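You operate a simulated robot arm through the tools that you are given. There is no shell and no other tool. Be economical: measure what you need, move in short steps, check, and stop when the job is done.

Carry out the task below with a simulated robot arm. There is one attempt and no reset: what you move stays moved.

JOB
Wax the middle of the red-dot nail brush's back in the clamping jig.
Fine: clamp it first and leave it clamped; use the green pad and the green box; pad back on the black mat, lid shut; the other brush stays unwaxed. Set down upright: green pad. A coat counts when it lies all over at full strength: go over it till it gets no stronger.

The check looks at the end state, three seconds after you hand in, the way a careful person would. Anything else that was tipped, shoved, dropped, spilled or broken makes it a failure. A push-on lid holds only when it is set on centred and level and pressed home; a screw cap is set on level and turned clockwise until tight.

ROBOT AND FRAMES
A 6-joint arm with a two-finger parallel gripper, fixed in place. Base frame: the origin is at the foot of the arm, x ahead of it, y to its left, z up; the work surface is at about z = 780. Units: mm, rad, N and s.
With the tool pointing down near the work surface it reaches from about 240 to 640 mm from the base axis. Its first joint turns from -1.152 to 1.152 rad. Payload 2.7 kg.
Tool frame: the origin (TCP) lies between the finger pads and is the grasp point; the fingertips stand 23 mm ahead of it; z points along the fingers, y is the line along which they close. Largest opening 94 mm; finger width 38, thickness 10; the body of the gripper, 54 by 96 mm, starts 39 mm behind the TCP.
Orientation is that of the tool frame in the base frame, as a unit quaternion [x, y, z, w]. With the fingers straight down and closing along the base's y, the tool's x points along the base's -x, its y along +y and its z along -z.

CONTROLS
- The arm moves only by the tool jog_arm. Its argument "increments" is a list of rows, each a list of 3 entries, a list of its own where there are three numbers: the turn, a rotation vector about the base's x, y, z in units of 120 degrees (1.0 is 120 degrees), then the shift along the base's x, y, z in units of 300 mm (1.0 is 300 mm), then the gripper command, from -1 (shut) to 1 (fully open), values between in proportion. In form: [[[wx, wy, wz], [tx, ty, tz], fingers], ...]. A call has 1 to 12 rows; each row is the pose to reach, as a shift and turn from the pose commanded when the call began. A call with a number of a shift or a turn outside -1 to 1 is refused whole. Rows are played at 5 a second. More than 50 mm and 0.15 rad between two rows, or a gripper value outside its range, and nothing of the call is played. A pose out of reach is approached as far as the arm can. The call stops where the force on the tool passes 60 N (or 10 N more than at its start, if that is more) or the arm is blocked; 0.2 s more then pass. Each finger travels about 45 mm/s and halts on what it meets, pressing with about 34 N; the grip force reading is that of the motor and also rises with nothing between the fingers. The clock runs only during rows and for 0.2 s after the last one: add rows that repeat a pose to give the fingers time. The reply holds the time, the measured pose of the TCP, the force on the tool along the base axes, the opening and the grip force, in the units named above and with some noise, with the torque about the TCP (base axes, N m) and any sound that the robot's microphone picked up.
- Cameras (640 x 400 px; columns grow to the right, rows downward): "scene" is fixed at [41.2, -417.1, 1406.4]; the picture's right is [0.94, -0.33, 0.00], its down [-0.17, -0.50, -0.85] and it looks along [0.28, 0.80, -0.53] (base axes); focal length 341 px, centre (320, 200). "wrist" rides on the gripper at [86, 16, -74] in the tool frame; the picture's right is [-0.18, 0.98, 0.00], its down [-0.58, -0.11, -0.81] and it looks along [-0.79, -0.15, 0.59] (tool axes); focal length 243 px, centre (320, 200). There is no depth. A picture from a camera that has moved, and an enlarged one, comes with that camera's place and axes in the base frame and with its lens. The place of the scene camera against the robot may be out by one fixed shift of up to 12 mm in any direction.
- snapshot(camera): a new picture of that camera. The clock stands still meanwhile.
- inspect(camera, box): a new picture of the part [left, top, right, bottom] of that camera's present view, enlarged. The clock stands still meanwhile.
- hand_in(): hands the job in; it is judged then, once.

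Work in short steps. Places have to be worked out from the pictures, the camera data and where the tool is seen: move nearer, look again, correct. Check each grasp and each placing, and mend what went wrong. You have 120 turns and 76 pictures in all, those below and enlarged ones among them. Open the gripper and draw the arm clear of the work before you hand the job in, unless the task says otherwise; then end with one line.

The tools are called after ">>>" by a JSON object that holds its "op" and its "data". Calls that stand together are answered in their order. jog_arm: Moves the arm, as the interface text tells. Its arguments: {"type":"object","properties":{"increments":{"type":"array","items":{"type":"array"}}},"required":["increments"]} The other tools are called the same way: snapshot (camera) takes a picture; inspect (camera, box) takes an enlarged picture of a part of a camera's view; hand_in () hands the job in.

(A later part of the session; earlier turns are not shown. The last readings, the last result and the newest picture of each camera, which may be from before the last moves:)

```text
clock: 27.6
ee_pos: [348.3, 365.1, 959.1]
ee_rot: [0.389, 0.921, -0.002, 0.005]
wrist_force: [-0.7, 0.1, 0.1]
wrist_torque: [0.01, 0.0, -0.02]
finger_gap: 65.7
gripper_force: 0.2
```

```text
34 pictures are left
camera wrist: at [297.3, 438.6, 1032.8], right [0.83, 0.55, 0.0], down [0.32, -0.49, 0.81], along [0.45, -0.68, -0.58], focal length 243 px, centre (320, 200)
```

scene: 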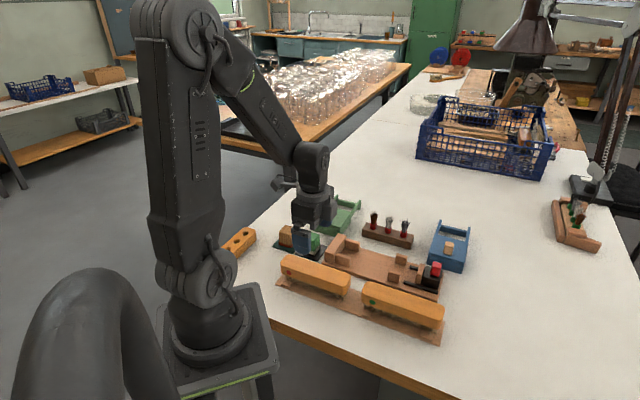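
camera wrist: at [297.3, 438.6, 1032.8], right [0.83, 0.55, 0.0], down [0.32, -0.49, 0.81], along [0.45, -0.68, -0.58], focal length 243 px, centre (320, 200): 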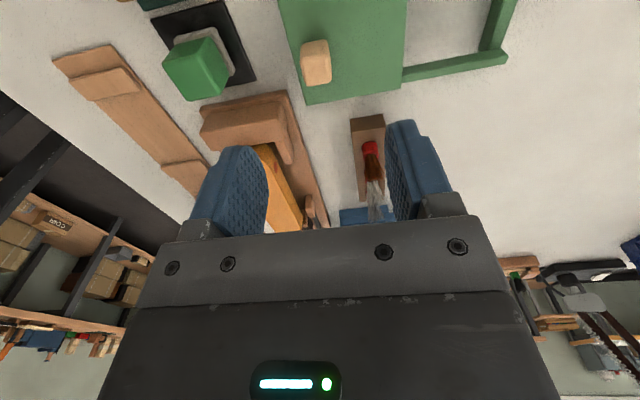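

The knob computes to about (348,356,830), the lid slides along (0.7,0.7) with about 90 mm of rail. I descend around the knob, also levelling a slight tilt.

>>> {"op": "jog_arm", "data": {"increments": [[[0.0036, 0.0036, 0], [0, -0.027, -0.12], 0.3], [[0.0036, 0.0036, 0], [0, -0.027, -0.24], 0.3], [[0.0036, 0.0036, 0], [0, -0.027, -0.32], 0.3], [[0.0036, 0.0036, 0], [0, -0.027, -0.355], 0.3], [[0.0036, 0.0036, 0], [0, -0.027, -0.355], 0.3]]}}

>>> {"op": "snapshot", "data": {"camera": "wrist"}}

```text
clock: 28.8
ee_pos: [345.6, 354.9, 852.7]
ee_rot: [0.39, 0.921, 0.0, 0.0]
wrist_force: [0.2, 0.0, 0.5]
wrist_torque: [-0.03, 0.01, -0.03]
finger_gap: 61.1
gripper_force: 0.2
```

```text
33 pictures are left
camera wrist: at [296.4, 428.6, 927.3], right [0.83, 0.55, 0.0], down [0.33, -0.49, 0.81], along [0.45, -0.67, -0.59], focal length 243 px, centre (320, 200)
```

wrist: 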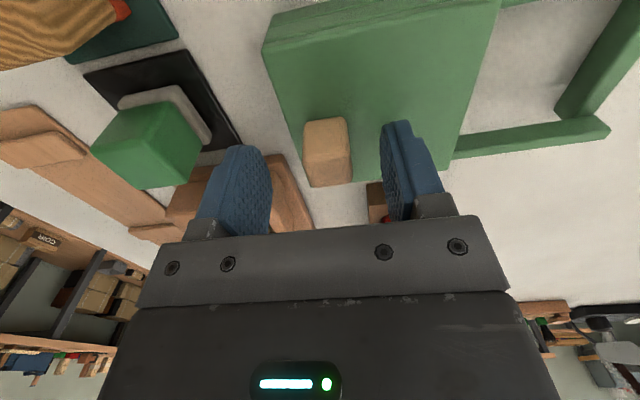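

The knob is between the fingers. I lower 4 mm more and close on it.

>>> {"op": "jog_arm", "data": {"increments": [[[0, 0, 0], [0.003, 0.003, -0.014], 0.3], [[0, 0, 0], [0.003, 0.003, -0.014], -0.2], [[0, 0, 0], [0.003, 0.003, -0.014], -0.7], [[0, 0, 0], [0.003, 0.003, -0.014], -0.9], [[0, 0, 0], [0.003, 0.003, -0.014], -0.9]]}}

```text
clock: 30.0
ee_pos: [348.0, 356.9, 849.6]
ee_rot: [0.388, 0.922, 0.003, 0.002]
wrist_force: [18.3, 17.1, -8.7]
wrist_torque: [-0.14, 0.46, 0.59]
finger_gap: 21.6
gripper_force: 45.6
```

Held at 21.6 mm. I slide the lid outward along (0.7,0.7) a first 20 mm and watch the force.

>>> {"op": "jog_arm", "data": {"increments": [[[0, 0, 0], [0.012, 0.012, 0], -0.9], [[0, 0, 0], [0.03, 0.03, 0], -0.9], [[0, 0, 0], [0.048, 0.047, 0], -0.9], [[0, 0, 0], [0.048, 0.047, 0], -0.9]]}}

```text
clock: 31.0
ee_pos: [361.9, 369.3, 848.9]
ee_rot: [0.389, 0.921, 0.0, 0.001]
wrist_force: [2.1, -2.8, 4.2]
wrist_torque: [-0.36, 0.17, 0.82]
finger_gap: 21.7
gripper_force: 45.1
```

The lid moves freely. I continue another 60 mm.

>>> {"op": "jog_arm", "data": {"increments": [[[0, 0, 0], [0.03, 0.03, 0], -0.9], [[0, 0, 0], [0.06, 0.06, 0], -0.9], [[0, 0, 0], [0.09, 0.09, 0], -0.9], [[0, 0, 0], [0.12, 0.119, 0], -0.9], [[0, 0, 0], [0.15, 0.149, 0], -0.9], [[0, 0, 0], [0.15, 0.149, 0], -0.9]]}}

>>> {"op": "inspect", "data": {"camera": "scene", "box": [270, 185, 380, 265]}}

```text
clock: 32.4
ee_pos: [405.9, 414.7, 850.0]
ee_rot: [0.39, 0.921, 0.001, 0.001]
wrist_force: [7.5, -7.1, 2.7]
wrist_torque: [0.1, 0.43, 0.79]
finger_gap: 21.5
gripper_force: 44.6
```

```text
5.00 times, centred on (325, 225) of scene
camera zoom: at [41.4, -417.3, 1406.3], right [0.94, -0.33, 0.0], down [-0.17, -0.5, -0.85], along [0.28, 0.8, -0.53], focal length 1705 px, centre (295, 75)
```

zoom: 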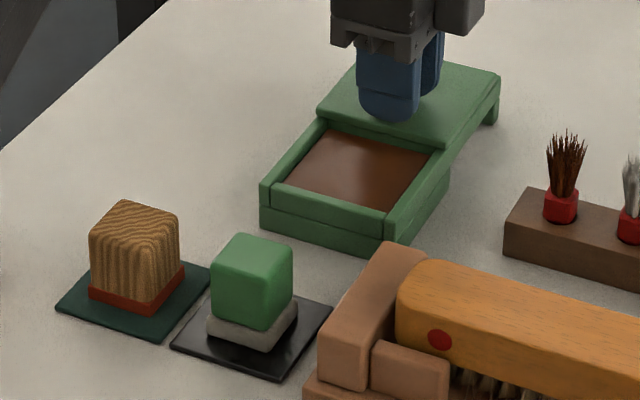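

The lid is open and the brown wax shows. I release the knob, lift straight up, and go above the green pad.

>>> {"op": "jog_arm", "data": {"increments": [[[0, 0, 0], [0, 0, 0], -0.5], [[0, 0, 0], [0, 0, 0], 0], [[0, 0, 0], [0, 0, 0.08], 0.1], [[0, 0, 0], [0, 0, 0.22], 0.3], [[0, 0, 0], [-0.1, -0.09, 0.3], 0.5], [[0, 0, 0], [-0.2, -0.18, 0.3], 0.5], [[0, 0, 0], [-0.3, -0.27, 0.3], 0.5], [[0, 0, 0], [-0.4, -0.36, 0.3], 0.5], [[0, 0, 0], [-0.467, -0.409, 0.25], 0.5], [[0, 0, 0], [-0.467, -0.409, 0.25], 0.5]]}}

>>> {"op": "snapshot", "data": {"camera": "wrist"}}

```text
clock: 34.6
ee_pos: [264.8, 291.2, 923.7]
ee_rot: [0.389, 0.921, 0.002, 0.001]
wrist_force: [-0.4, -0.1, -0.6]
wrist_torque: [0.02, -0.01, 0.0]
finger_gap: 70.6
gripper_force: 0.0
```

```text
31 pictures are left
camera wrist: at [214.8, 365.3, 998.1], right [0.83, 0.55, 0.0], down [0.33, -0.49, 0.81], along [0.45, -0.67, -0.59], focal length 243 px, centre (320, 200)
```

wrist: 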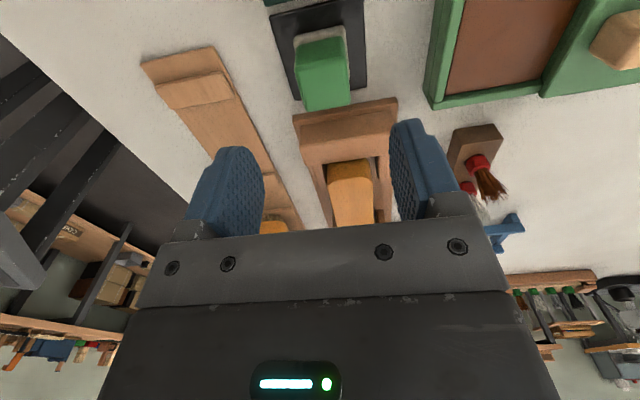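

I zoom in on the pad to locate it well.

>>> {"op": "inspect", "data": {"camera": "wrist", "box": [250, 0, 410, 120]}}

```text
3.33 times, centred on (330, 60) of wrist
camera zoom: at [214.8, 365.3, 998.1], right [0.83, 0.55, 0.0], down [0.33, -0.49, 0.81], along [0.45, -0.67, -0.59], focal length 809 px, centre (287, 667)
```

zoom: 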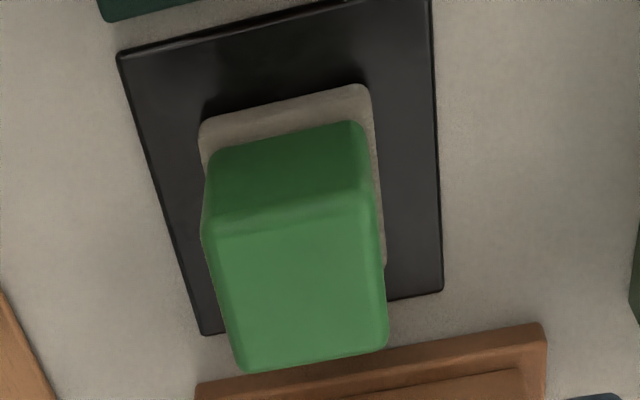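

The handle's top centre is at about (265,296,840). I shift 4 mm and descend to z≈832 around the handle, then close.

>>> {"op": "jog_arm", "data": {"increments": [[[0, 0, 0], [0, 0.0145, -0.1], 0.5], [[0, 0, 0], [0, 0.0145, -0.2], 0.5], [[0, 0, 0], [0, 0.0145, -0.305], 0.5], [[0, 0, 0], [0, 0.0145, -0.305], 0.5]]}}

>>> {"op": "snapshot", "data": {"camera": "wrist"}}

```text
clock: 35.6
ee_pos: [263.5, 295.9, 832.5]
ee_rot: [0.389, 0.921, 0.001, 0.001]
wrist_force: [0.4, -0.2, -0.1]
wrist_torque: [0.0, 0.01, -0.01]
finger_gap: 70.2
gripper_force: 0.1
```

```text
29 pictures are left
camera wrist: at [213.9, 370.0, 906.3], right [0.83, 0.55, 0.0], down [0.33, -0.49, 0.81], along [0.45, -0.67, -0.59], focal length 243 px, centre (320, 200)
```

wrist: 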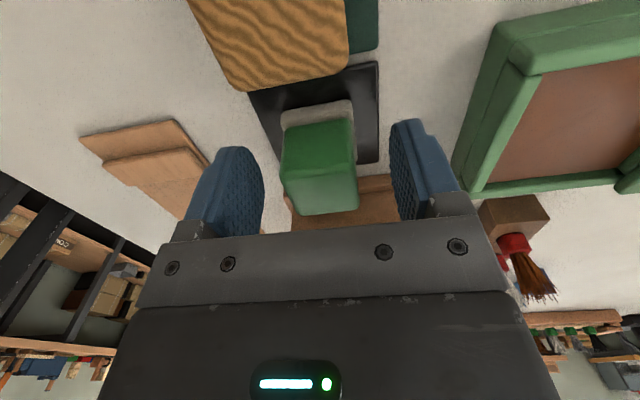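

The handle sits centred between the fingers. I close and lift a little.

>>> {"op": "jog_arm", "data": {"increments": [[[0, 0, 0], [0, 0, 0], 0], [[0, 0, 0], [0, 0, 0], -0.4], [[0, 0, 0], [0, 0, 0], -0.6], [[0, 0, 0], [0, 0, 0], -0.6], [[0, 0, 0], [0, 0, 0], -0.6]]}}

```text
clock: 36.8
ee_pos: [263.0, 296.1, 833.0]
ee_rot: [0.39, 0.921, 0.0, 0.0]
wrist_force: [-0.1, 0.6, 0.8]
wrist_torque: [0.01, -0.02, 0.0]
finger_gap: 35.2
gripper_force: 33.9
```

Handle held at 35.2 mm at TCP (263,296,833) – that's where it must return. I lift and carry it over the open wax, about (364,372).

>>> {"op": "jog_arm", "data": {"increments": [[[0, 0, 0], [0, 0, 0.1], -0.6], [[0, 0, 0], [0, 0, 0.24], -0.6], [[0, 0, 0], [0.11, 0.08, 0.24], -0.6], [[0, 0, 0], [0.22, 0.165, 0.24], -0.6], [[0, 0, 0], [0.335, 0.253, 0.24], -0.6], [[0, 0, 0], [0.335, 0.253, 0.14], -0.6], [[0, 0, 0], [0.335, 0.253, 0.14], -0.6]]}}

>>> {"op": "inspect", "data": {"camera": "scene", "box": [285, 180, 375, 250]}}

>>> {"op": "snapshot", "data": {"camera": "wrist"}}

```text
clock: 38.4
ee_pos: [366.4, 371.3, 873.1]
ee_rot: [0.389, 0.921, 0.001, 0.001]
wrist_force: [0.2, -1.0, -0.8]
wrist_torque: [0.01, 0.02, 0.0]
finger_gap: 35.1
gripper_force: 33.9
```

```text
5.71 times, centred on (330, 215) of scene
camera zoom: at [41.3, -417.1, 1406.4], right [0.94, -0.33, 0.0], down [-0.17, -0.5, -0.85], along [0.28, 0.8, -0.53], focal length 1948 px, centre (263, 114)
```

zoom: 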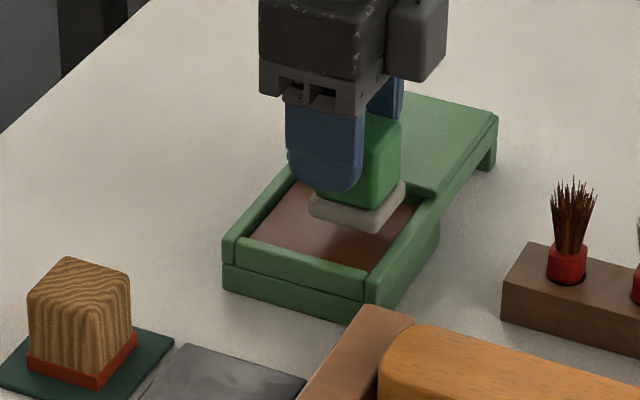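

```text
27 pictures are left
camera wrist: at [317.4, 446.4, 947.3], right [0.83, 0.55, 0.0], down [0.33, -0.49, 0.81], along [0.45, -0.67, -0.59], focal length 243 px, centre (320, 200)
```

wrist: 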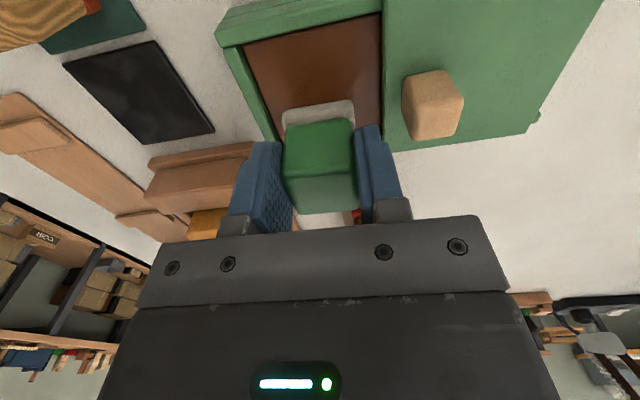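

The pad is a bit too close to the box's jig-side wall. I shift about 11 mm away from it, then lower towards the wax watching the force.

>>> {"op": "jog_arm", "data": {"increments": [[[0, 0, 0], [-0.021, 0.031, 0], -0.6], [[0, 0, 0], [-0.021, 0.031, -0.03], -0.6], [[0, 0, 0], [-0.021, 0.031, -0.06], -0.6], [[0, 0, 0], [-0.021, 0.031, -0.06], -0.6]]}}

>>> {"op": "inspect", "data": {"camera": "scene", "box": [285, 180, 375, 250]}}

```text
clock: 39.4
ee_pos: [360.7, 382.4, 856.5]
ee_rot: [0.39, 0.921, 0.002, 0.0]
wrist_force: [-1.2, -0.5, 6.3]
wrist_torque: [-0.16, 0.09, -0.05]
finger_gap: 35.1
gripper_force: 34.4
```

```text
5.71 times, centred on (330, 215) of scene
camera zoom: at [41.1, -417.2, 1406.3], right [0.94, -0.33, 0.0], down [-0.17, -0.5, -0.85], along [0.28, 0.8, -0.53], focal length 1948 px, centre (263, 114)
```

zoom: 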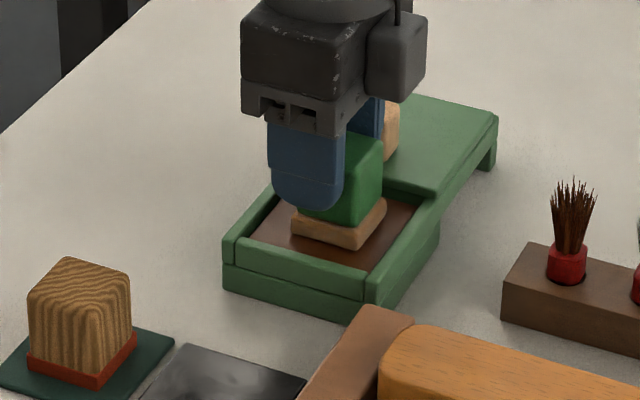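

The pad touches the wax (6 N) and has already taken on colour. I press lightly and rub a few mm to load it well, then lift.

>>> {"op": "jog_arm", "data": {"increments": [[[0, 0, 0], [0, 0, -0.004], -0.6], [[0, 0, 0], [-0.014, 0.014, -0.004], -0.6], [[0, 0, 0], [0.014, -0.014, -0.004], -0.6], [[0, 0, 0], [-0.014, 0.014, -0.004], -0.6], [[0, 0, 0], [0, 0, -0.004], -0.6], [[0, 0, 0], [0, 0, 0.08], -0.6], [[0, 0, 0], [0, 0, 0.16], -0.6], [[0, 0, 0], [0, 0, 0.16], -0.6]]}}

```text
clock: 41.2
ee_pos: [359.2, 380.3, 905.5]
ee_rot: [0.389, 0.921, 0.0, 0.0]
wrist_force: [0.6, -0.1, -1.2]
wrist_torque: [0.0, -0.03, 0.0]
finger_gap: 35.2
gripper_force: 34.3
```

The pad is loaded. I carry it over the brush's middle, which I put at about (401,169), and look.

>>> {"op": "jog_arm", "data": {"increments": [[[0, 0, 0], [0, -0.04, 0.08], -0.6], [[0, 0, 0], [0.03, -0.16, 0.12], -0.6], [[0, 0, 0], [0.06, -0.3, 0.12], -0.6], [[0, 0, 0], [0.09, -0.44, 0.12], -0.6], [[0, 0, 0], [0.115, -0.58, 0.12], -0.6], [[0, 0, 0], [0.14, -0.704, 0.06], -0.6], [[0, 0, 0], [0.14, -0.704, 0.02], -0.6], [[0, 0, 0], [0.14, -0.704, 0.02], -0.6]]}}

>>> {"op": "inspect", "data": {"camera": "scene", "box": [325, 215, 435, 295]}}

```text
clock: 43.0
ee_pos: [401.4, 169.8, 911.3]
ee_rot: [0.388, 0.921, 0.0, 0.0]
wrist_force: [0.9, 0.3, 0.2]
wrist_torque: [0.02, 0.02, 0.02]
finger_gap: 35.1
gripper_force: 34.2
```

```text
5.00 times, centred on (380, 255) of scene
camera zoom: at [41.2, -417.1, 1406.4], right [0.94, -0.33, 0.0], down [-0.17, -0.5, -0.85], along [0.28, 0.8, -0.53], focal length 1705 px, centre (20, -75)
```

zoom: 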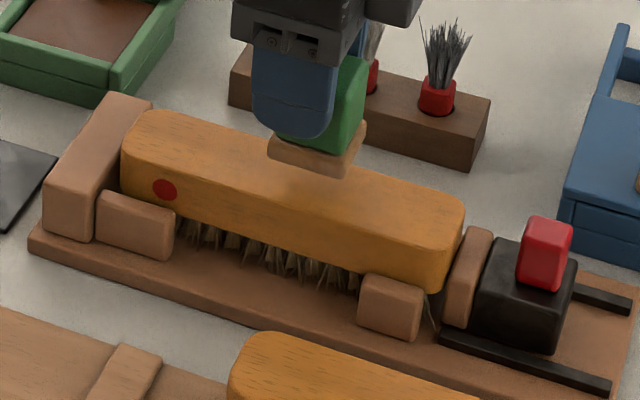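

The pad is some 14 mm too far towards the clamp. I correct that and lower until it touches the back.

>>> {"op": "jog_arm", "data": {"increments": [[[0, 0, 0], [-0.033, 0.033, 0], -0.6], [[0, 0, 0], [-0.033, 0.033, -0.04], -0.6], [[0, 0, 0], [-0.033, 0.033, -0.055], -0.6], [[0, 0, 0], [-0.033, 0.033, -0.062], -0.6], [[0, 0, 0], [-0.033, 0.033, -0.062], -0.6]]}}

>>> {"op": "inspect", "data": {"camera": "scene", "box": [325, 215, 435, 295]}}

```text
clock: 44.2
ee_pos: [391.5, 179.1, 892.4]
ee_rot: [0.389, 0.921, 0.001, 0.0]
wrist_force: [0.9, -0.3, 0.2]
wrist_torque: [0.04, -0.02, 0.01]
finger_gap: 35.1
gripper_force: 33.9
```

```text
5.00 times, centred on (380, 255) of scene
camera zoom: at [41.2, -417.1, 1406.4], right [0.94, -0.33, 0.0], down [-0.17, -0.5, -0.85], along [0.28, 0.8, -0.53], focal length 1705 px, centre (20, -75)
```

zoom: 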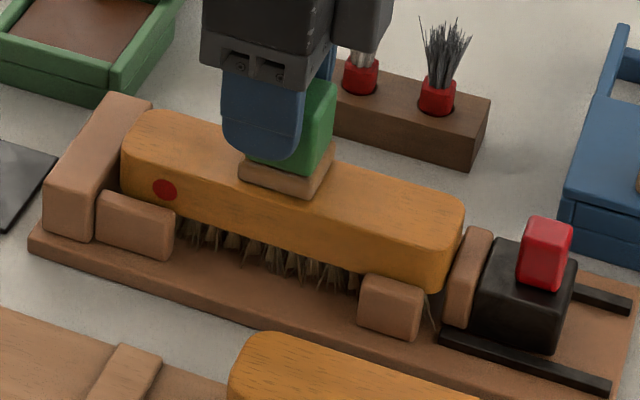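

The pad is over the middle, not touching yet. I lower by small steps to contact.

>>> {"op": "jog_arm", "data": {"increments": [[[0, 0, 0], [0.005, -0.005, -0.006], -0.6], [[0, 0, 0], [0.005, -0.005, -0.012], -0.6], [[0, 0, 0], [0.005, -0.005, -0.017], -0.6], [[0, 0, 0], [0.005, -0.005, -0.017], -0.6]]}}

```text
clock: 45.2
ee_pos: [393.6, 179.4, 888.7]
ee_rot: [0.389, 0.921, 0.003, 0.002]
wrist_force: [-6.5, -0.2, 33.6]
wrist_torque: [-0.33, 0.09, -0.06]
finger_gap: 35.2
gripper_force: 33.8
```

33 N is more than needed; I ease off a little and make strokes ±12 mm along the back, then look at the result.

>>> {"op": "jog_arm", "data": {"increments": [[[0, 0, 0], [0, 0, 0.005], -0.6], [[0, 0, 0], [-0.014, 0.014, 0.005], -0.6], [[0, 0, 0], [-0.028, 0.029, 0.005], -0.6], [[0, 0, 0], [-0.014, 0.014, 0.005], -0.6], [[0, 0, 0], [0, 0, 0.005], -0.6], [[0, 0, 0], [0.014, -0.014, 0.005], -0.6], [[0, 0, 0], [0.028, -0.029, 0.005], -0.6], [[0, 0, 0], [0.014, -0.014, 0.005], -0.6], [[0, 0, 0], [0, 0, 0.005], -0.6]]}}

>>> {"op": "jog_arm", "data": {"increments": [[[0, 0, 0], [-0.014, 0.014, 0], -0.6], [[0, 0, 0], [0.014, -0.014, 0], -0.6], [[0, 0, 0], [0, 0, 0], -0.6], [[0, 0, 0], [0, 0, 0.08], -0.6], [[0, 0, 0], [0.03, 0.08, 0.2], -0.6], [[0, 0, 0], [0.1, 0.2, 0.3], -0.6], [[0, 0, 0], [0.1, 0.3, 0.35], -0.6], [[0, 0, 0], [0.1, 0.3, 0.35], -0.6]]}}

>>> {"op": "inspect", "data": {"camera": "scene", "box": [325, 215, 435, 295]}}

```text
clock: 47.2
ee_pos: [392.6, 177.5, 886.6]
ee_rot: [0.389, 0.921, 0.001, 0.001]
wrist_force: [4.1, -4.8, 15.4]
wrist_torque: [-0.39, -0.3, 0.0]
finger_gap: 35.1
gripper_force: 33.9
```

```text
refused: row 6 steps farther than a row can; nothing moved
```

```text
5.00 times, centred on (380, 255) of scene
camera zoom: at [41.1, -417.3, 1406.3], right [0.94, -0.33, 0.0], down [-0.17, -0.5, -0.85], along [0.28, 0.8, -0.53], focal length 1705 px, centre (20, -75)
```

zoom: 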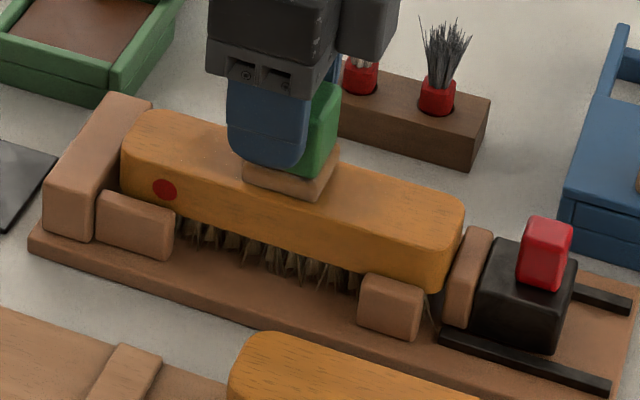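

The move was refused for a long step. I redo it with shorter rows: lift and back away towards the wax box.

>>> {"op": "jog_arm", "data": {"increments": [[[0, 0, 0], [-0.014, 0.014, 0], -0.6], [[0, 0, 0], [0.014, -0.014, 0], -0.6], [[0, 0, 0], [0, 0, 0], -0.6], [[0, 0, 0], [0, 0, 0.08], -0.6], [[0, 0, 0], [0, 0.1, 0.16], -0.6], [[0, 0, 0], [-0.02, 0.23, 0.2], -0.6], [[0, 0, 0], [-0.05, 0.36, 0.2], -0.6], [[0, 0, 0], [-0.05, 0.36, 0.2], -0.6]]}}

>>> {"op": "inspect", "data": {"camera": "scene", "box": [325, 215, 435, 295]}}

```text
clock: 49.0
ee_pos: [377.1, 288.5, 949.1]
ee_rot: [0.39, 0.921, 0.0, 0.0]
wrist_force: [0.8, 0.3, -0.6]
wrist_torque: [0.01, -0.01, -0.01]
finger_gap: 35.2
gripper_force: 33.8
```

```text
5.00 times, centred on (380, 255) of scene
camera zoom: at [41.3, -417.1, 1406.4], right [0.94, -0.33, 0.0], down [-0.17, -0.5, -0.85], along [0.28, 0.8, -0.53], focal length 1705 px, centre (20, -75)
```

zoom: 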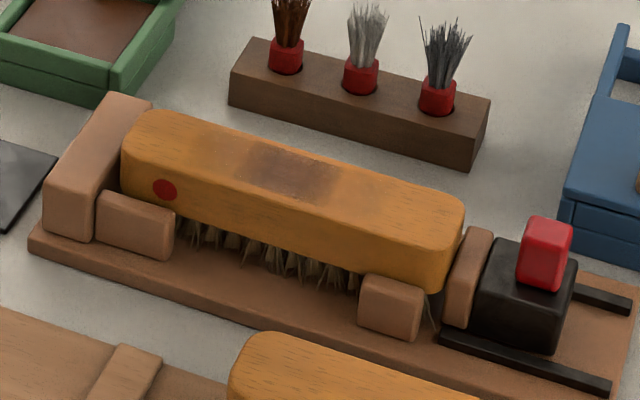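

A clear waxed patch shows in the middle, strongest at the centre. I reload the pad in the wax and go over it again.

>>> {"op": "jog_arm", "data": {"increments": [[[0, 0, 0], [-0.02, 0.1, 0], -0.6], [[0, 0, 0], [-0.04, 0.21, 0], -0.6], [[0, 0, 0], [-0.057, 0.312, -0.06], -0.6], [[0, 0, 0], [-0.057, 0.312, -0.18], -0.6], [[0, 0, 0], [-0.057, 0.312, -0.28], -0.6], [[0, 0, 0], [-0.057, 0.312, -0.31], -0.6], [[0, 0, 0], [-0.071, 0.326, -0.312], -0.6], [[0, 0, 0], [-0.043, 0.298, -0.312], -0.6], [[0, 0, 0], [-0.057, 0.312, -0.312], -0.6], [[0, 0, 0], [-0.057, 0.312, -0.312], -0.6]]}}

```text
clock: 51.2
ee_pos: [361.6, 380.2, 853.8]
ee_rot: [0.389, 0.921, 0.001, 0.0]
wrist_force: [0.2, 0.4, 0.6]
wrist_torque: [-0.02, 0.03, -0.01]
finger_gap: 35.0
gripper_force: 34.0
```

Barely touching; I press 2–3 mm lower and rub, then lift.

>>> {"op": "jog_arm", "data": {"increments": [[[0, 0, 0], [0, 0, -0.01], -0.6], [[0, 0, 0], [-0.014, 0.014, -0.01], -0.6], [[0, 0, 0], [0.014, -0.014, -0.01], -0.6], [[0, 0, 0], [0, 0, -0.01], -0.6]]}}

```text
clock: 52.2
ee_pos: [363.4, 379.3, 853.7]
ee_rot: [0.389, 0.921, 0.003, 0.002]
wrist_force: [8.7, -5.0, 25.9]
wrist_torque: [-0.54, -0.28, 0.11]
finger_gap: 35.1
gripper_force: 34.4
```

25 N on the wax, loaded. Back over to the brush's middle.

>>> {"op": "jog_arm", "data": {"increments": [[[0, 0, 0], [0, 0, 0.1], -0.6], [[0, 0, 0], [0, 0, 0.24], -0.6], [[0, 0, 0], [0.02, -0.13, 0.28], -0.6], [[0, 0, 0], [0.04, -0.27, 0.28], -0.6], [[0, 0, 0], [0.06, -0.41, 0.28], -0.6], [[0, 0, 0], [0.085, -0.55, 0.28], -0.6], [[0, 0, 0], [0.106, -0.672, 0.22], -0.6], [[0, 0, 0], [0.106, -0.672, 0.14], -0.6], [[0, 0, 0], [0.106, -0.672, 0.125], -0.6], [[0, 0, 0], [0.106, -0.672, 0.125], -0.6]]}}

```text
clock: 54.4
ee_pos: [393.2, 177.9, 888.3]
ee_rot: [0.389, 0.921, 0.0, 0.001]
wrist_force: [-0.3, -2.1, 2.3]
wrist_torque: [-0.12, -0.02, -0.01]
finger_gap: 35.2
gripper_force: 33.9
```

Light contact. I press 2 mm more and stroke ±12 mm lengthwise and ±4 mm crosswise.

>>> {"op": "jog_arm", "data": {"increments": [[[0, 0, 0], [0, 0, -0.007], -0.6], [[0, 0, 0], [-0.0375, 0.0193, -0.007], -0.6], [[0, 0, 0], [-0.0185, 0.0379, -0.007], -0.6], [[0, 0, 0], [0.0095, 0.0093, -0.007], -0.6], [[0, 0, 0], [0.0375, -0.0193, -0.007], -0.6], [[0, 0, 0], [0.0185, -0.0379, -0.007], -0.6], [[0, 0, 0], [-0.0095, -0.0093, -0.007], -0.6], [[0, 0, 0], [-0.0375, 0.0193, -0.007], -0.6], [[0, 0, 0], [-0.028, 0.0286, -0.007], -0.6], [[0, 0, 0], [0, 0, -0.007], -0.6], [[0, 0, 0], [0.028, -0.0286, -0.007], -0.6], [[0, 0, 0], [0, 0, -0.007], -0.6]]}}

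>>> {"op": "jog_arm", "data": {"increments": [[[0, 0, 0], [-0.0375, 0.0193, 0], -0.6], [[0, 0, 0], [-0.0095, -0.0093, 0], -0.6], [[0, 0, 0], [0.0185, -0.0379, 0], -0.6], [[0, 0, 0], [0.0375, -0.0193, 0], -0.6], [[0, 0, 0], [0.0095, 0.0093, 0], -0.6], [[0, 0, 0], [-0.0185, 0.0379, 0], -0.6], [[0, 0, 0], [0, 0, 0], -0.6]]}}

>>> {"op": "jog_arm", "data": {"increments": [[[0, 0, 0], [0, 0, 0.08], -0.6], [[0, 0, 0], [0, 0.1, 0.16], -0.6], [[0, 0, 0], [-0.02, 0.23, 0.2], -0.6], [[0, 0, 0], [-0.05, 0.36, 0.2], -0.6], [[0, 0, 0], [-0.05, 0.36, 0.2], -0.6]]}}

>>> {"op": "inspect", "data": {"camera": "scene", "box": [325, 215, 435, 295]}}

```text
clock: 57.0
ee_pos: [395.1, 177.5, 886.7]
ee_rot: [0.39, 0.921, 0.002, 0.002]
wrist_force: [6.1, -6.7, 23.9]
wrist_torque: [-0.4, -0.25, 0.03]
finger_gap: 35.2
gripper_force: 34.3
```

```text
clock: 58.6
ee_pos: [392.4, 179.2, 886.8]
ee_rot: [0.39, 0.921, 0.001, 0.0]
wrist_force: [-2.2, 5.2, 12.6]
wrist_torque: [0.08, -0.03, 0.06]
finger_gap: 35.1
gripper_force: 33.8
```

```text
clock: 59.8
ee_pos: [378.9, 287.0, 947.2]
ee_rot: [0.389, 0.921, 0.0, 0.0]
wrist_force: [-0.2, 0.3, -0.3]
wrist_torque: [0.01, 0.01, 0.01]
finger_gap: 35.0
gripper_force: 33.8
```

```text
5.00 times, centred on (380, 255) of scene
camera zoom: at [41.3, -417.1, 1406.4], right [0.94, -0.33, 0.0], down [-0.17, -0.5, -0.85], along [0.28, 0.8, -0.53], focal length 1705 px, centre (20, -75)
```

zoom: 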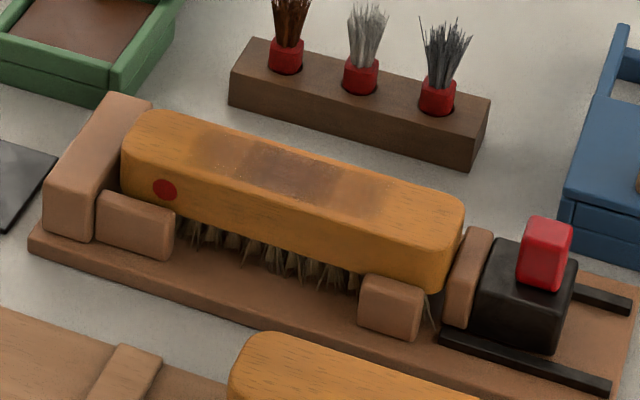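

I zoom in on the patch to judge its evenness.

>>> {"op": "inspect", "data": {"camera": "scene", "box": [350, 230, 410, 274]}}

```text
9.09 times, centred on (380, 252) of scene
camera zoom: at [41.3, -417.1, 1406.4], right [0.94, -0.33, 0.0], down [-0.17, -0.5, -0.85], along [0.28, 0.8, -0.53], focal length 3100 px, centre (-226, -273)
```

zoom: 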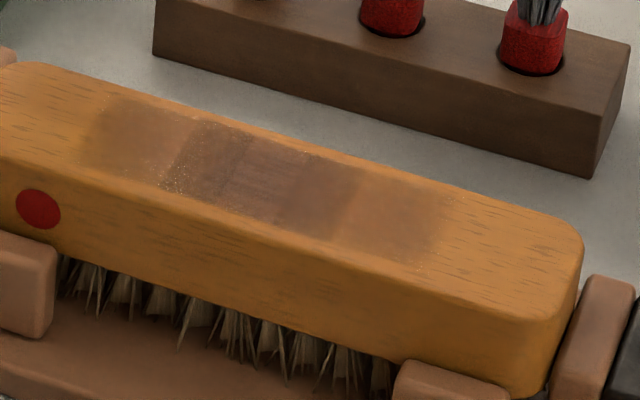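

The patch shows sub-bands, with lighter side bands. I look at it steeply from above with the wrist camera before continuing.

>>> {"op": "jog_arm", "data": {"increments": [[[0, 0, 0], [0.015, -0.13, 0.02], -0.6], [[0, 0, 0], [0.03, -0.26, 0.02], -0.6], [[0, 0, 0], [0.06, -0.37, 0.02], -0.6], [[0, 0, 0], [0.06, -0.37, 0.02], -0.6]]}}

>>> {"op": "inspect", "data": {"camera": "wrist", "box": [220, 0, 420, 130]}}

```text
clock: 60.8
ee_pos: [396.5, 174.0, 951.5]
ee_rot: [0.388, 0.922, 0.002, 0.0]
wrist_force: [-0.5, -0.1, -0.6]
wrist_torque: [-0.01, 0.04, 0.02]
finger_gap: 35.1
gripper_force: 33.8
```

```text
3.08 times, centred on (320, 65) of wrist
camera zoom: at [346.6, 249.0, 1025.1], right [0.83, 0.55, 0.0], down [0.33, -0.49, 0.81], along [0.45, -0.67, -0.59], focal length 746 px, centre (320, 615)
```

zoom: 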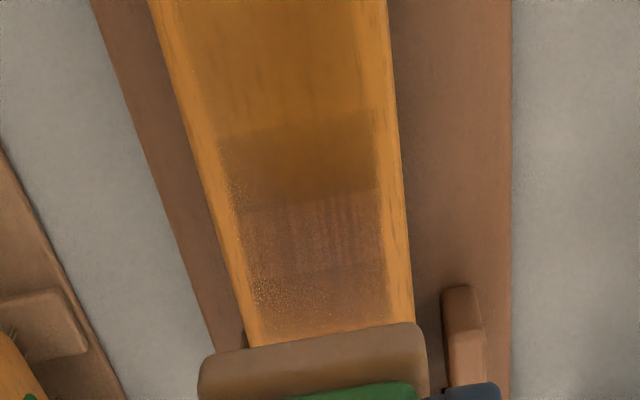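

The centre bands are waxed but speckled, so it isn't at full strength. I reload and give it another, more concentrated round.

>>> {"op": "jog_arm", "data": {"increments": [[[0, 0, 0], [-0.02, 0.13, 0], -0.6], [[0, 0, 0], [-0.045, 0.27, 0], -0.6], [[0, 0, 0], [-0.07, 0.41, 0], -0.6], [[0, 0, 0], [-0.095, 0.55, 0], -0.6], [[0, 0, 0], [-0.115, 0.68, -0.04], -0.6], [[0, 0, 0], [-0.115, 0.68, -0.18], -0.6], [[0, 0, 0], [-0.115, 0.68, -0.3], -0.6], [[0, 0, 0], [-0.115, 0.68, -0.332], -0.6], [[0, 0, 0], [-0.13, 0.695, -0.338], -0.6], [[0, 0, 0], [-0.1, 0.665, -0.338], -0.6], [[0, 0, 0], [-0.115, 0.68, -0.338], -0.6]]}}

```text
clock: 63.2
ee_pos: [361.5, 380.0, 852.2]
ee_rot: [0.389, 0.921, 0.001, 0.001]
wrist_force: [1.0, -1.5, 3.0]
wrist_torque: [-0.17, -0.07, 0.01]
finger_gap: 35.0
gripper_force: 33.7
```

>>> {"op": "jog_arm", "data": {"increments": [[[0, 0, 0], [0, 0, -0.008], -0.6], [[0, 0, 0], [-0.014, 0.014, -0.008], -0.6], [[0, 0, 0], [0.014, -0.014, -0.008], -0.6], [[0, 0, 0], [0, 0, -0.008], -0.6], [[0, 0, 0], [0, 0, 0.1], -0.6], [[0, 0, 0], [0, 0, 0.24], -0.6], [[0, 0, 0], [0.015, -0.08, 0.28], -0.6], [[0, 0, 0], [0.03, -0.2, 0.28], -0.6], [[0, 0, 0], [0.05, -0.34, 0.28], -0.6], [[0, 0, 0], [0.05, -0.34, 0.28], -0.6]]}}

```text
clock: 65.4
ee_pos: [375.7, 277.9, 934.8]
ee_rot: [0.388, 0.922, 0.001, 0.0]
wrist_force: [-1.3, 0.4, -0.3]
wrist_torque: [-0.01, 0.0, -0.04]
finger_gap: 35.2
gripper_force: 33.9
```

Reloaded. Now down onto the brush's middle again at about (394,177,888).

>>> {"op": "jog_arm", "data": {"increments": [[[0, 0, 0], [0.02, -0.12, 0], -0.6], [[0, 0, 0], [0.04, -0.24, 0], -0.6], [[0, 0, 0], [0.063, -0.335, -0.06], -0.6], [[0, 0, 0], [0.063, -0.335, -0.14], -0.6], [[0, 0, 0], [0.063, -0.335, -0.157], -0.6], [[0, 0, 0], [0.063, -0.335, -0.157], -0.6]]}}

```text
clock: 66.8
ee_pos: [395.4, 177.0, 886.3]
ee_rot: [0.389, 0.921, 0.001, 0.001]
wrist_force: [1.2, 0.4, -0.4]
wrist_torque: [0.01, 0.01, -0.03]
finger_gap: 35.3
gripper_force: 33.5
```

Not touching yet; I lower 3 mm and stroke ±9 mm lengthwise, ±4 mm crosswise.

>>> {"op": "jog_arm", "data": {"increments": [[[0, 0, 0], [0, 0, -0.005], -0.6], [[0, 0, 0], [0, 0, -0.01], -0.6], [[0, 0, 0], [-0.0305, 0.0121, -0.01], -0.6], [[0, 0, 0], [-0.0115, 0.0307, -0.01], -0.6], [[0, 0, 0], [0.0305, -0.0121, -0.01], -0.6], [[0, 0, 0], [0.0115, -0.0307, -0.01], -0.6], [[0, 0, 0], [-0.0305, 0.0121, -0.01], -0.6], [[0, 0, 0], [-0.021, 0.0214, -0.01], -0.6], [[0, 0, 0], [0.021, -0.0214, -0.01], -0.6], [[0, 0, 0], [-0.021, 0.0214, -0.01], -0.6], [[0, 0, 0], [0.021, -0.0214, -0.01], -0.6], [[0, 0, 0], [0, 0, -0.01], -0.6]]}}

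>>> {"op": "jog_arm", "data": {"increments": [[[0, 0, 0], [-0.0305, 0.0121, 0], -0.6], [[0, 0, 0], [-0.0115, 0.0307, 0], -0.6], [[0, 0, 0], [0.0305, -0.0121, 0], -0.6], [[0, 0, 0], [0.0115, -0.0307, 0], -0.6], [[0, 0, 0], [-0.0305, 0.0121, 0], -0.6], [[0, 0, 0], [-0.0115, 0.0307, 0], -0.6], [[0, 0, 0], [0.0305, -0.0121, 0], -0.6], [[0, 0, 0], [0, 0, 0], -0.6], [[0, 0, 0], [0, 0, 0.08], -0.6], [[0, 0, 0], [0, 0.1, 0.16], -0.6], [[0, 0, 0], [-0.02, 0.23, 0.2], -0.6], [[0, 0, 0], [-0.05, 0.36, 0.2], -0.6]]}}

>>> {"op": "inspect", "data": {"camera": "scene", "box": [350, 230, 410, 274]}}

```text
clock: 69.4
ee_pos: [395.8, 174.0, 884.2]
ee_rot: [0.389, 0.921, 0.0, 0.001]
wrist_force: [5.3, -4.2, 16.8]
wrist_torque: [-0.26, -0.25, 0.01]
finger_gap: 35.3
gripper_force: 34.2
```

```text
clock: 72.0
ee_pos: [379.6, 284.7, 945.9]
ee_rot: [0.39, 0.921, 0.002, 0.001]
wrist_force: [0.8, -0.7, 0.5]
wrist_torque: [-0.01, 0.02, -0.03]
finger_gap: 35.0
gripper_force: 34.0
```

```text
9.09 times, centred on (380, 252) of scene
camera zoom: at [41.2, -417.1, 1406.4], right [0.94, -0.33, 0.0], down [-0.17, -0.5, -0.85], along [0.28, 0.8, -0.53], focal length 3100 px, centre (-226, -273)
```

zoom: 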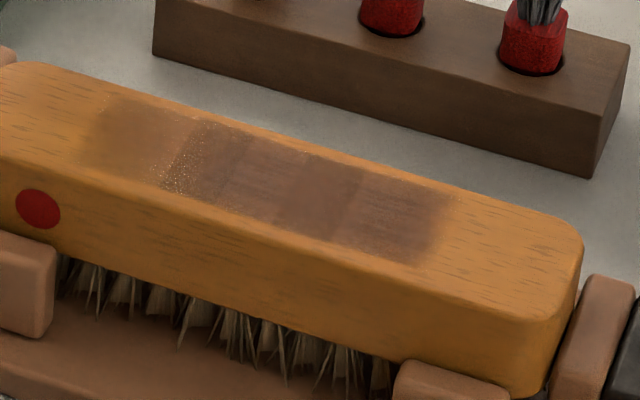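

The middle third looks uniformly dark apart from some speckle at its left border. I take one steep view with the wrist camera from higher up to judge it.

>>> {"op": "jog_arm", "data": {"increments": [[[0, 0, 0], [0.005, -0.08, 0.12], -0.6], [[0, 0, 0], [0.015, -0.2, 0.2], -0.6], [[0, 0, 0], [0.023, -0.313, 0.27], -0.6], [[0, 0, 0], [0.023, -0.313, 0.27], -0.6]]}}

>>> {"op": "inspect", "data": {"camera": "wrist", "box": [250, 0, 400, 110]}}

```text
clock: 73.0
ee_pos: [385.9, 190.9, 1026.9]
ee_rot: [0.388, 0.922, 0.0, 0.0]
wrist_force: [0.3, -0.3, -1.1]
wrist_torque: [-0.01, 0.04, 0.01]
finger_gap: 35.2
gripper_force: 34.1
```

```text
3.64 times, centred on (325, 55) of wrist
camera zoom: at [336.1, 264.9, 1101.2], right [0.83, 0.55, 0.0], down [0.33, -0.49, 0.81], along [0.45, -0.67, -0.59], focal length 882 px, centre (302, 727)
```

zoom: 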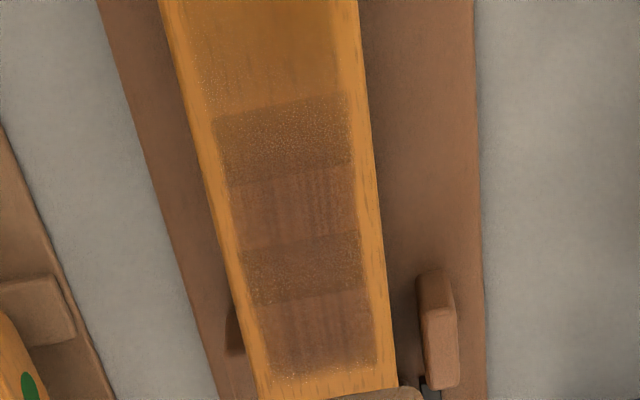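

Bands across the middle match each other (the inner ones unchanged since the last round, so saturated), but the strip toward the dot end is still light. One more round, set 8 mm towards the stop, gives an even, fully coated middle; I reload first.

>>> {"op": "jog_arm", "data": {"increments": [[[0, 0, 0], [-0.015, 0.12, -0.06], -0.6], [[0, 0, 0], [-0.03, 0.24, -0.12], -0.6], [[0, 0, 0], [-0.045, 0.37, -0.18], -0.6], [[0, 0, 0], [-0.06, 0.5, -0.24], -0.6], [[0, 0, 0], [-0.08, 0.63, -0.29], -0.6], [[0, 0, 0], [-0.08, 0.63, -0.4], -0.6], [[0, 0, 0], [-0.08, 0.63, -0.52], -0.6], [[0, 0, 0], [-0.08, 0.63, -0.585], -0.6], [[0, 0, 0], [-0.08, 0.63, -0.592], -0.6], [[0, 0, 0], [-0.094, 0.644, -0.592], -0.6], [[0, 0, 0], [-0.066, 0.616, -0.592], -0.6], [[0, 0, 0], [-0.08, 0.63, -0.592], -0.6]]}}

```text
clock: 75.6
ee_pos: [366.5, 379.9, 851.0]
ee_rot: [0.389, 0.921, 0.002, 0.001]
wrist_force: [5.3, -5.1, 19.7]
wrist_torque: [-0.38, -0.13, 0.09]
finger_gap: 35.2
gripper_force: 34.4
```

Loaded at about 20 N. Now back to the brush, centred 8 mm nearer the stop.

>>> {"op": "jog_arm", "data": {"increments": [[[0, 0, 0], [0, 0, 0.1], -0.6], [[0, 0, 0], [0, 0, 0.24], -0.6], [[0, 0, 0], [0.02, -0.13, 0.28], -0.6], [[0, 0, 0], [0.035, -0.27, 0.28], -0.6], [[0, 0, 0], [0.05, -0.41, 0.28], -0.6], [[0, 0, 0], [0.07, -0.55, 0.28], -0.6], [[0, 0, 0], [0.09, -0.657, 0.22], -0.6], [[0, 0, 0], [0.09, -0.657, 0.14], -0.6], [[0, 0, 0], [0.09, -0.657, 0.12], -0.6], [[0, 0, 0], [0.09, -0.657, 0.12], -0.6]]}}

```text
clock: 77.8
ee_pos: [389.7, 182.9, 885.4]
ee_rot: [0.39, 0.921, 0.001, 0.0]
wrist_force: [-0.4, -0.9, 2.0]
wrist_torque: [-0.04, 0.02, 0.04]
finger_gap: 35.2
gripper_force: 34.4
```

In light contact. I press and stroke ±8 mm, with a few longer passes towards the centre.

>>> {"op": "jog_arm", "data": {"increments": [[[0, 0, 0], [0, 0, -0.007], -0.6], [[0, 0, 0], [-0.0282, 0.0097, -0.007], -0.6], [[0, 0, 0], [-0.0092, 0.0283, -0.007], -0.6], [[0, 0, 0], [0.0282, -0.0097, -0.007], -0.6], [[0, 0, 0], [0.0092, -0.0283, -0.007], -0.6], [[0, 0, 0], [-0.0282, 0.0097, -0.007], -0.6], [[0, 0, 0], [-0.0187, 0.019, -0.007], -0.6], [[0, 0, 0], [0.0187, -0.019, -0.007], -0.6], [[0, 0, 0], [0.0374, -0.038, -0.007], -0.6], [[0, 0, 0], [0.0187, -0.019, -0.007], -0.6], [[0, 0, 0], [-0.0187, 0.019, -0.007], -0.6], [[0, 0, 0], [0, 0, -0.007], -0.6]]}}

>>> {"op": "jog_arm", "data": {"increments": [[[0, 0, 0], [-0.0282, 0.0097, 0], -0.6], [[0, 0, 0], [-0.0092, 0.0283, 0], -0.6], [[0, 0, 0], [0.0282, -0.0097, 0], -0.6], [[0, 0, 0], [0.0092, -0.0283, 0], -0.6], [[0, 0, 0], [-0.0187, 0.019, 0], -0.6], [[0, 0, 0], [0.0187, -0.019, 0], -0.6], [[0, 0, 0], [0, 0, 0], -0.6], [[0, 0, 0], [0, 0, 0.08], -0.6], [[0, 0, 0], [0, 0, 0.22], -0.6], [[0, 0, 0], [-0.01, 0.02, 0.36], -0.6], [[0, 0, 0], [-0.01, 0.02, 0.47], -0.6], [[0, 0, 0], [-0.01, 0.02, 0.47], -0.6]]}}

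>>> {"op": "inspect", "data": {"camera": "wrist", "box": [250, 0, 400, 110]}}

>>> {"op": "inspect", "data": {"camera": "scene", "box": [350, 230, 410, 274]}}

```text
clock: 80.4
ee_pos: [389.9, 183.9, 881.8]
ee_rot: [0.389, 0.921, 0.001, 0.0]
wrist_force: [-3.7, 4.3, 14.1]
wrist_torque: [0.11, 0.14, -0.01]
finger_gap: 35.2
gripper_force: 33.8
```

```text
clock: 83.0
ee_pos: [386.7, 188.0, 1023.6]
ee_rot: [0.389, 0.921, 0.0, 0.001]
wrist_force: [0.5, 0.0, -0.1]
wrist_torque: [-0.02, 0.04, 0.0]
finger_gap: 35.2
gripper_force: 33.9
```

```text
3.64 times, centred on (325, 55) of wrist
camera zoom: at [336.9, 262.5, 1098.6], right [0.83, 0.55, 0.0], down [0.33, -0.49, 0.81], along [0.45, -0.67, -0.59], focal length 882 px, centre (302, 727)
```

zoom: 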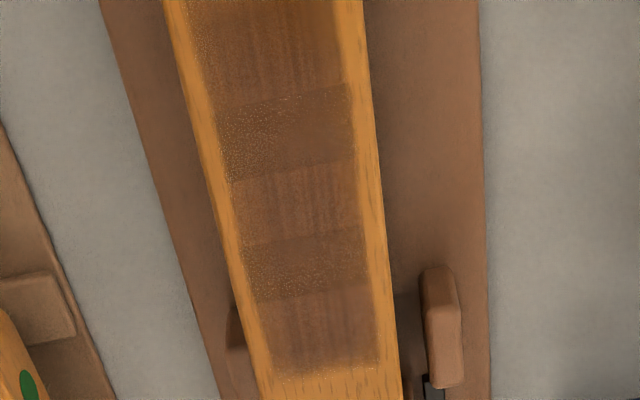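

```text
9.09 times, centred on (380, 252) of scene
camera zoom: at [41.2, -417.1, 1406.4], right [0.94, -0.33, 0.0], down [-0.17, -0.5, -0.85], along [0.28, 0.8, -0.53], focal length 3100 px, centre (-226, -273)
```

zoom: 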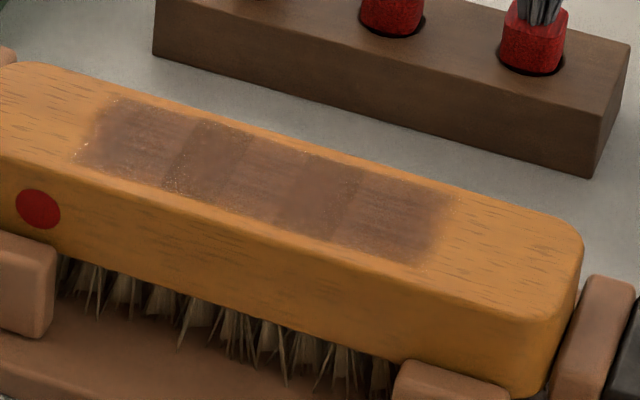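

The coat is now even and symmetric about the middle, and the centre bands no longer change: saturated. I take the pad back to the black mat, TCP about (263,296).

>>> {"op": "jog_arm", "data": {"increments": [[[0, 0, 0], [-0.1, 0.09, -0.05], -0.6], [[0, 0, 0], [-0.2, 0.18, -0.12], -0.6], [[0, 0, 0], [-0.31, 0.27, -0.2], -0.6], [[0, 0, 0], [-0.411, 0.36, -0.28], -0.6], [[0, 0, 0], [-0.411, 0.36, -0.41], -0.6], [[0, 0, 0], [-0.411, 0.36, -0.52], -0.6], [[0, 0, 0], [-0.411, 0.36, -0.6], -0.6], [[0, 0, 0], [-0.411, 0.36, -0.6], -0.6]]}}

>>> {"op": "inspect", "data": {"camera": "scene", "box": [260, 200, 370, 280]}}

```text
clock: 84.8
ee_pos: [264.0, 298.2, 843.8]
ee_rot: [0.389, 0.921, 0.001, 0.0]
wrist_force: [-0.2, -0.2, -0.3]
wrist_torque: [0.01, -0.01, 0.01]
finger_gap: 35.2
gripper_force: 34.5
```

```text
5.00 times, centred on (315, 240) of scene
camera zoom: at [41.2, -417.1, 1406.4], right [0.94, -0.33, 0.0], down [-0.17, -0.5, -0.85], along [0.28, 0.8, -0.53], focal length 1705 px, centre (345, 0)
```

zoom: 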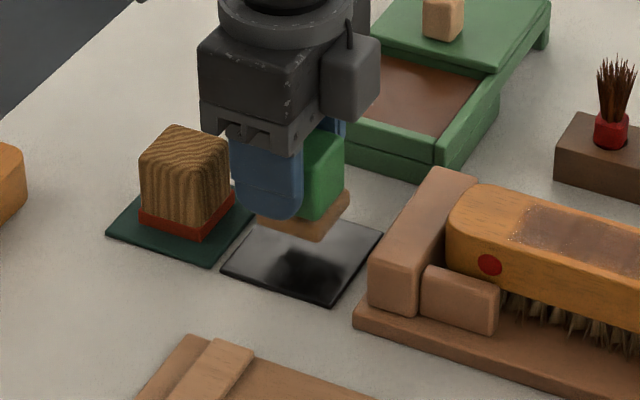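

The pad hovers just over the mat, about 2 mm off its old spot. I correct and lower to contact.

>>> {"op": "jog_arm", "data": {"increments": [[[0, 0, 0], [-0.004, -0.008, -0.02], -0.6], [[0, 0, 0], [-0.004, -0.008, -0.035], -0.6], [[0, 0, 0], [-0.004, -0.008, -0.042], -0.6], [[0, 0, 0], [-0.004, -0.008, -0.048], -0.6], [[0, 0, 0], [-0.004, -0.008, -0.048], -0.6]]}}

```text
clock: 86.0
ee_pos: [263.1, 294.0, 828.8]
ee_rot: [0.389, 0.921, 0.0, 0.0]
wrist_force: [0.4, 0.2, -0.5]
wrist_torque: [-0.02, 0.05, -0.03]
finger_gap: 35.0
gripper_force: 34.0
```

Not touching yet at z 829; I continue in 1 mm steps.

>>> {"op": "jog_arm", "data": {"increments": [[[0, 0, 0], [0, 0.003, -0.004], -0.6], [[0, 0, 0], [0, 0.003, -0.008], -0.6], [[0, 0, 0], [0, 0.003, -0.008], -0.6]]}}

```text
clock: 86.8
ee_pos: [261.9, 296.4, 827.3]
ee_rot: [0.39, 0.921, 0.001, 0.0]
wrist_force: [-0.2, 0.4, -1.2]
wrist_torque: [0.0, -0.01, 0.02]
finger_gap: 35.2
gripper_force: 33.7
```

>>> {"op": "jog_arm", "data": {"increments": [[[0, 0, 0], [0.003, 0, -0.004], -0.6], [[0, 0, 0], [0.003, 0, -0.008], -0.6], [[0, 0, 0], [0.003, 0, -0.012], -0.6], [[0, 0, 0], [0.003, 0, -0.012], -0.6]]}}

>>> {"op": "inspect", "data": {"camera": "scene", "box": [285, 220, 340, 260]}}

```text
clock: 87.8
ee_pos: [264.3, 295.5, 823.0]
ee_rot: [0.389, 0.921, 0.001, 0.001]
wrist_force: [0.4, -0.3, -0.3]
wrist_torque: [0.0, 0.0, 0.02]
finger_gap: 35.0
gripper_force: 34.1
```

```text
10.00 times, centred on (312, 240) of scene
camera zoom: at [41.2, -417.1, 1406.4], right [0.94, -0.33, 0.0], down [-0.17, -0.5, -0.85], along [0.28, 0.8, -0.53], focal length 3410 px, centre (395, -200)
```

zoom: 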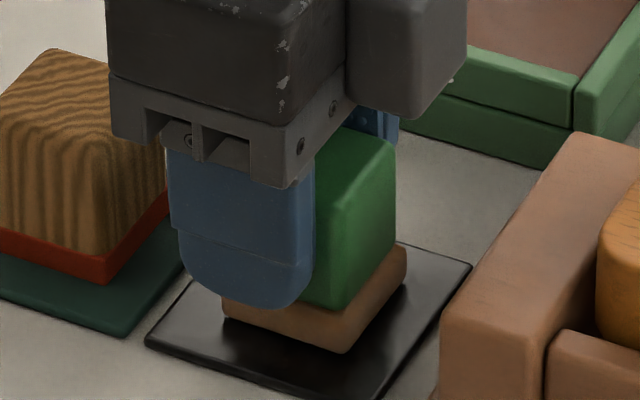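

It's almost down (the pad has crept up in the grip). I continue slowly until the force shows contact.

>>> {"op": "jog_arm", "data": {"increments": [[[0, 0, 0], [0, 0, -0.004], -0.6], [[0, 0, 0], [0, 0, -0.007], -0.6], [[0, 0, 0], [0, 0, -0.007], -0.6]]}}

```text
clock: 88.6
ee_pos: [263.8, 295.8, 820.6]
ee_rot: [0.389, 0.921, 0.002, 0.001]
wrist_force: [-7.1, -5.2, 28.8]
wrist_torque: [-0.36, 0.23, -0.04]
finger_gap: 35.0
gripper_force: 34.2
```

The pad is down. I open and lift straight up, then look.

>>> {"op": "jog_arm", "data": {"increments": [[[0, 0, 0], [0, 0, 0.003], -0.6], [[0, 0, 0], [0, 0, 0.003], -0.1], [[0, 0, 0], [0, 0, 0.003], 0.3], [[0, 0, 0], [0, 0, 0.003], 0.4], [[0, 0, 0], [0, 0, 0.08], 0.4], [[0, 0, 0], [0, 0, 0.22], 0.4], [[0, 0, 0], [0, 0, 0.36], 0.4], [[0, 0, 0], [0, 0, 0.4], 0.4]]}}

>>> {"op": "inspect", "data": {"camera": "scene", "box": [260, 200, 370, 280]}}

```text
clock: 90.4
ee_pos: [264.2, 295.4, 941.6]
ee_rot: [0.389, 0.921, 0.001, 0.0]
wrist_force: [0.2, -0.4, -0.2]
wrist_torque: [0.01, -0.01, 0.0]
finger_gap: 65.9
gripper_force: 0.1
```

```text
5.00 times, centred on (315, 240) of scene
camera zoom: at [41.2, -417.1, 1406.4], right [0.94, -0.33, 0.0], down [-0.17, -0.5, -0.85], along [0.28, 0.8, -0.53], focal length 1705 px, centre (345, 0)
```

zoom: 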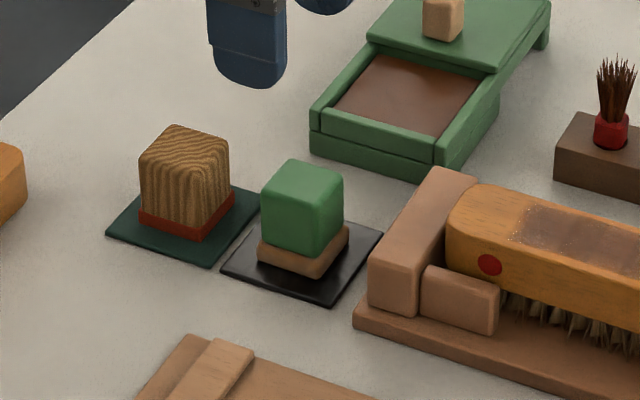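

The pad stands upright on the black mat. Now the lid: back to the knob at (406,415), descending with open fingers.

>>> {"op": "jog_arm", "data": {"increments": [[[0, 0, 0], [0.12, 0.1, 0], 0.3], [[0, 0, 0], [0.24, 0.2, 0], 0.3], [[0, 0, 0], [0.36, 0.3, 0], 0.3], [[0, 0, 0], [0.473, 0.397, 0], 0.3], [[0, 0, 0], [0.473, 0.397, -0.12], 0.3], [[0, 0, 0], [0.473, 0.397, -0.2], 0.3], [[0, 0, 0], [0.473, 0.397, -0.2], 0.3]]}}

>>> {"op": "snapshot", "data": {"camera": "wrist"}}

```text
clock: 92.0
ee_pos: [407.1, 414.9, 881.6]
ee_rot: [0.39, 0.921, 0.0, 0.0]
wrist_force: [0.4, 0.4, 0.3]
wrist_torque: [0.0, -0.02, 0.0]
finger_gap: 61.0
gripper_force: 0.1
```

```text
11 pictures are left
camera wrist: at [356.5, 489.8, 956.2], right [0.83, 0.55, 0.0], down [0.33, -0.49, 0.81], along [0.45, -0.67, -0.59], focal length 243 px, centre (320, 200)
```

wrist: 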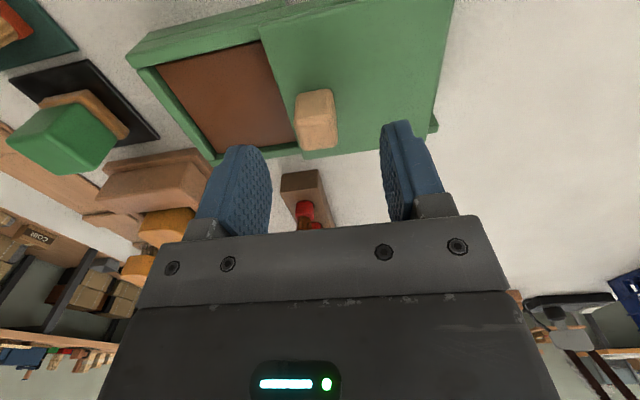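

The knob is centred below the fingers. I descend 32 mm and close on it.

>>> {"op": "jog_arm", "data": {"increments": [[[0, 0, 0], [0, 0, -0.06], 0.3], [[0, 0, 0], [0, 0, -0.107], 0.2], [[0, 0, 0], [0, 0, -0.107], -0.3], [[0, 0, 0], [0, 0, -0.107], -0.9], [[0, 0, 0], [0, 0, -0.107], -0.9], [[0, 0, 0], [0, 0, -0.107], -0.9]]}}

```text
clock: 93.4
ee_pos: [405.3, 415.4, 850.8]
ee_rot: [0.389, 0.921, 0.001, 0.001]
wrist_force: [0.4, -0.3, 0.1]
wrist_torque: [0.05, 0.35, 0.75]
finger_gap: 21.4
gripper_force: 45.5
```

Gripped. I slide the lid back 70 mm, then the rest slowly.

>>> {"op": "jog_arm", "data": {"increments": [[[0, 0, 0], [-0.03, -0.03, 0], -0.9], [[0, 0, 0], [-0.06, -0.06, 0], -0.9], [[0, 0, 0], [-0.09, -0.09, 0], -0.9], [[0, 0, 0], [-0.12, -0.12, 0], -0.9], [[0, 0, 0], [-0.15, -0.15, 0], -0.9], [[0, 0, 0], [-0.165, -0.165, 0], -0.9], [[0, 0, 0], [-0.165, -0.165, 0], -0.9]]}}

>>> {"op": "jog_arm", "data": {"increments": [[[0, 0, 0], [-0.01, -0.01, 0], -0.9], [[0, 0, 0], [-0.02, -0.02, 0], -0.9], [[0, 0, 0], [-0.026, -0.026, 0], -0.9], [[0, 0, 0], [-0.026, -0.026, 0], -0.9]]}}

```text
clock: 95.0
ee_pos: [356.4, 365.3, 849.4]
ee_rot: [0.389, 0.921, 0.003, 0.001]
wrist_force: [-10.4, 10.1, 21.5]
wrist_torque: [-0.25, 0.33, 0.78]
finger_gap: 21.4
gripper_force: 44.8
```

```text
clock: 96.0
ee_pos: [349.0, 358.0, 849.9]
ee_rot: [0.39, 0.921, 0.003, 0.002]
wrist_force: [-10.0, 11.3, 27.5]
wrist_torque: [-0.11, 0.69, 0.83]
finger_gap: 21.7
gripper_force: 45.2
```

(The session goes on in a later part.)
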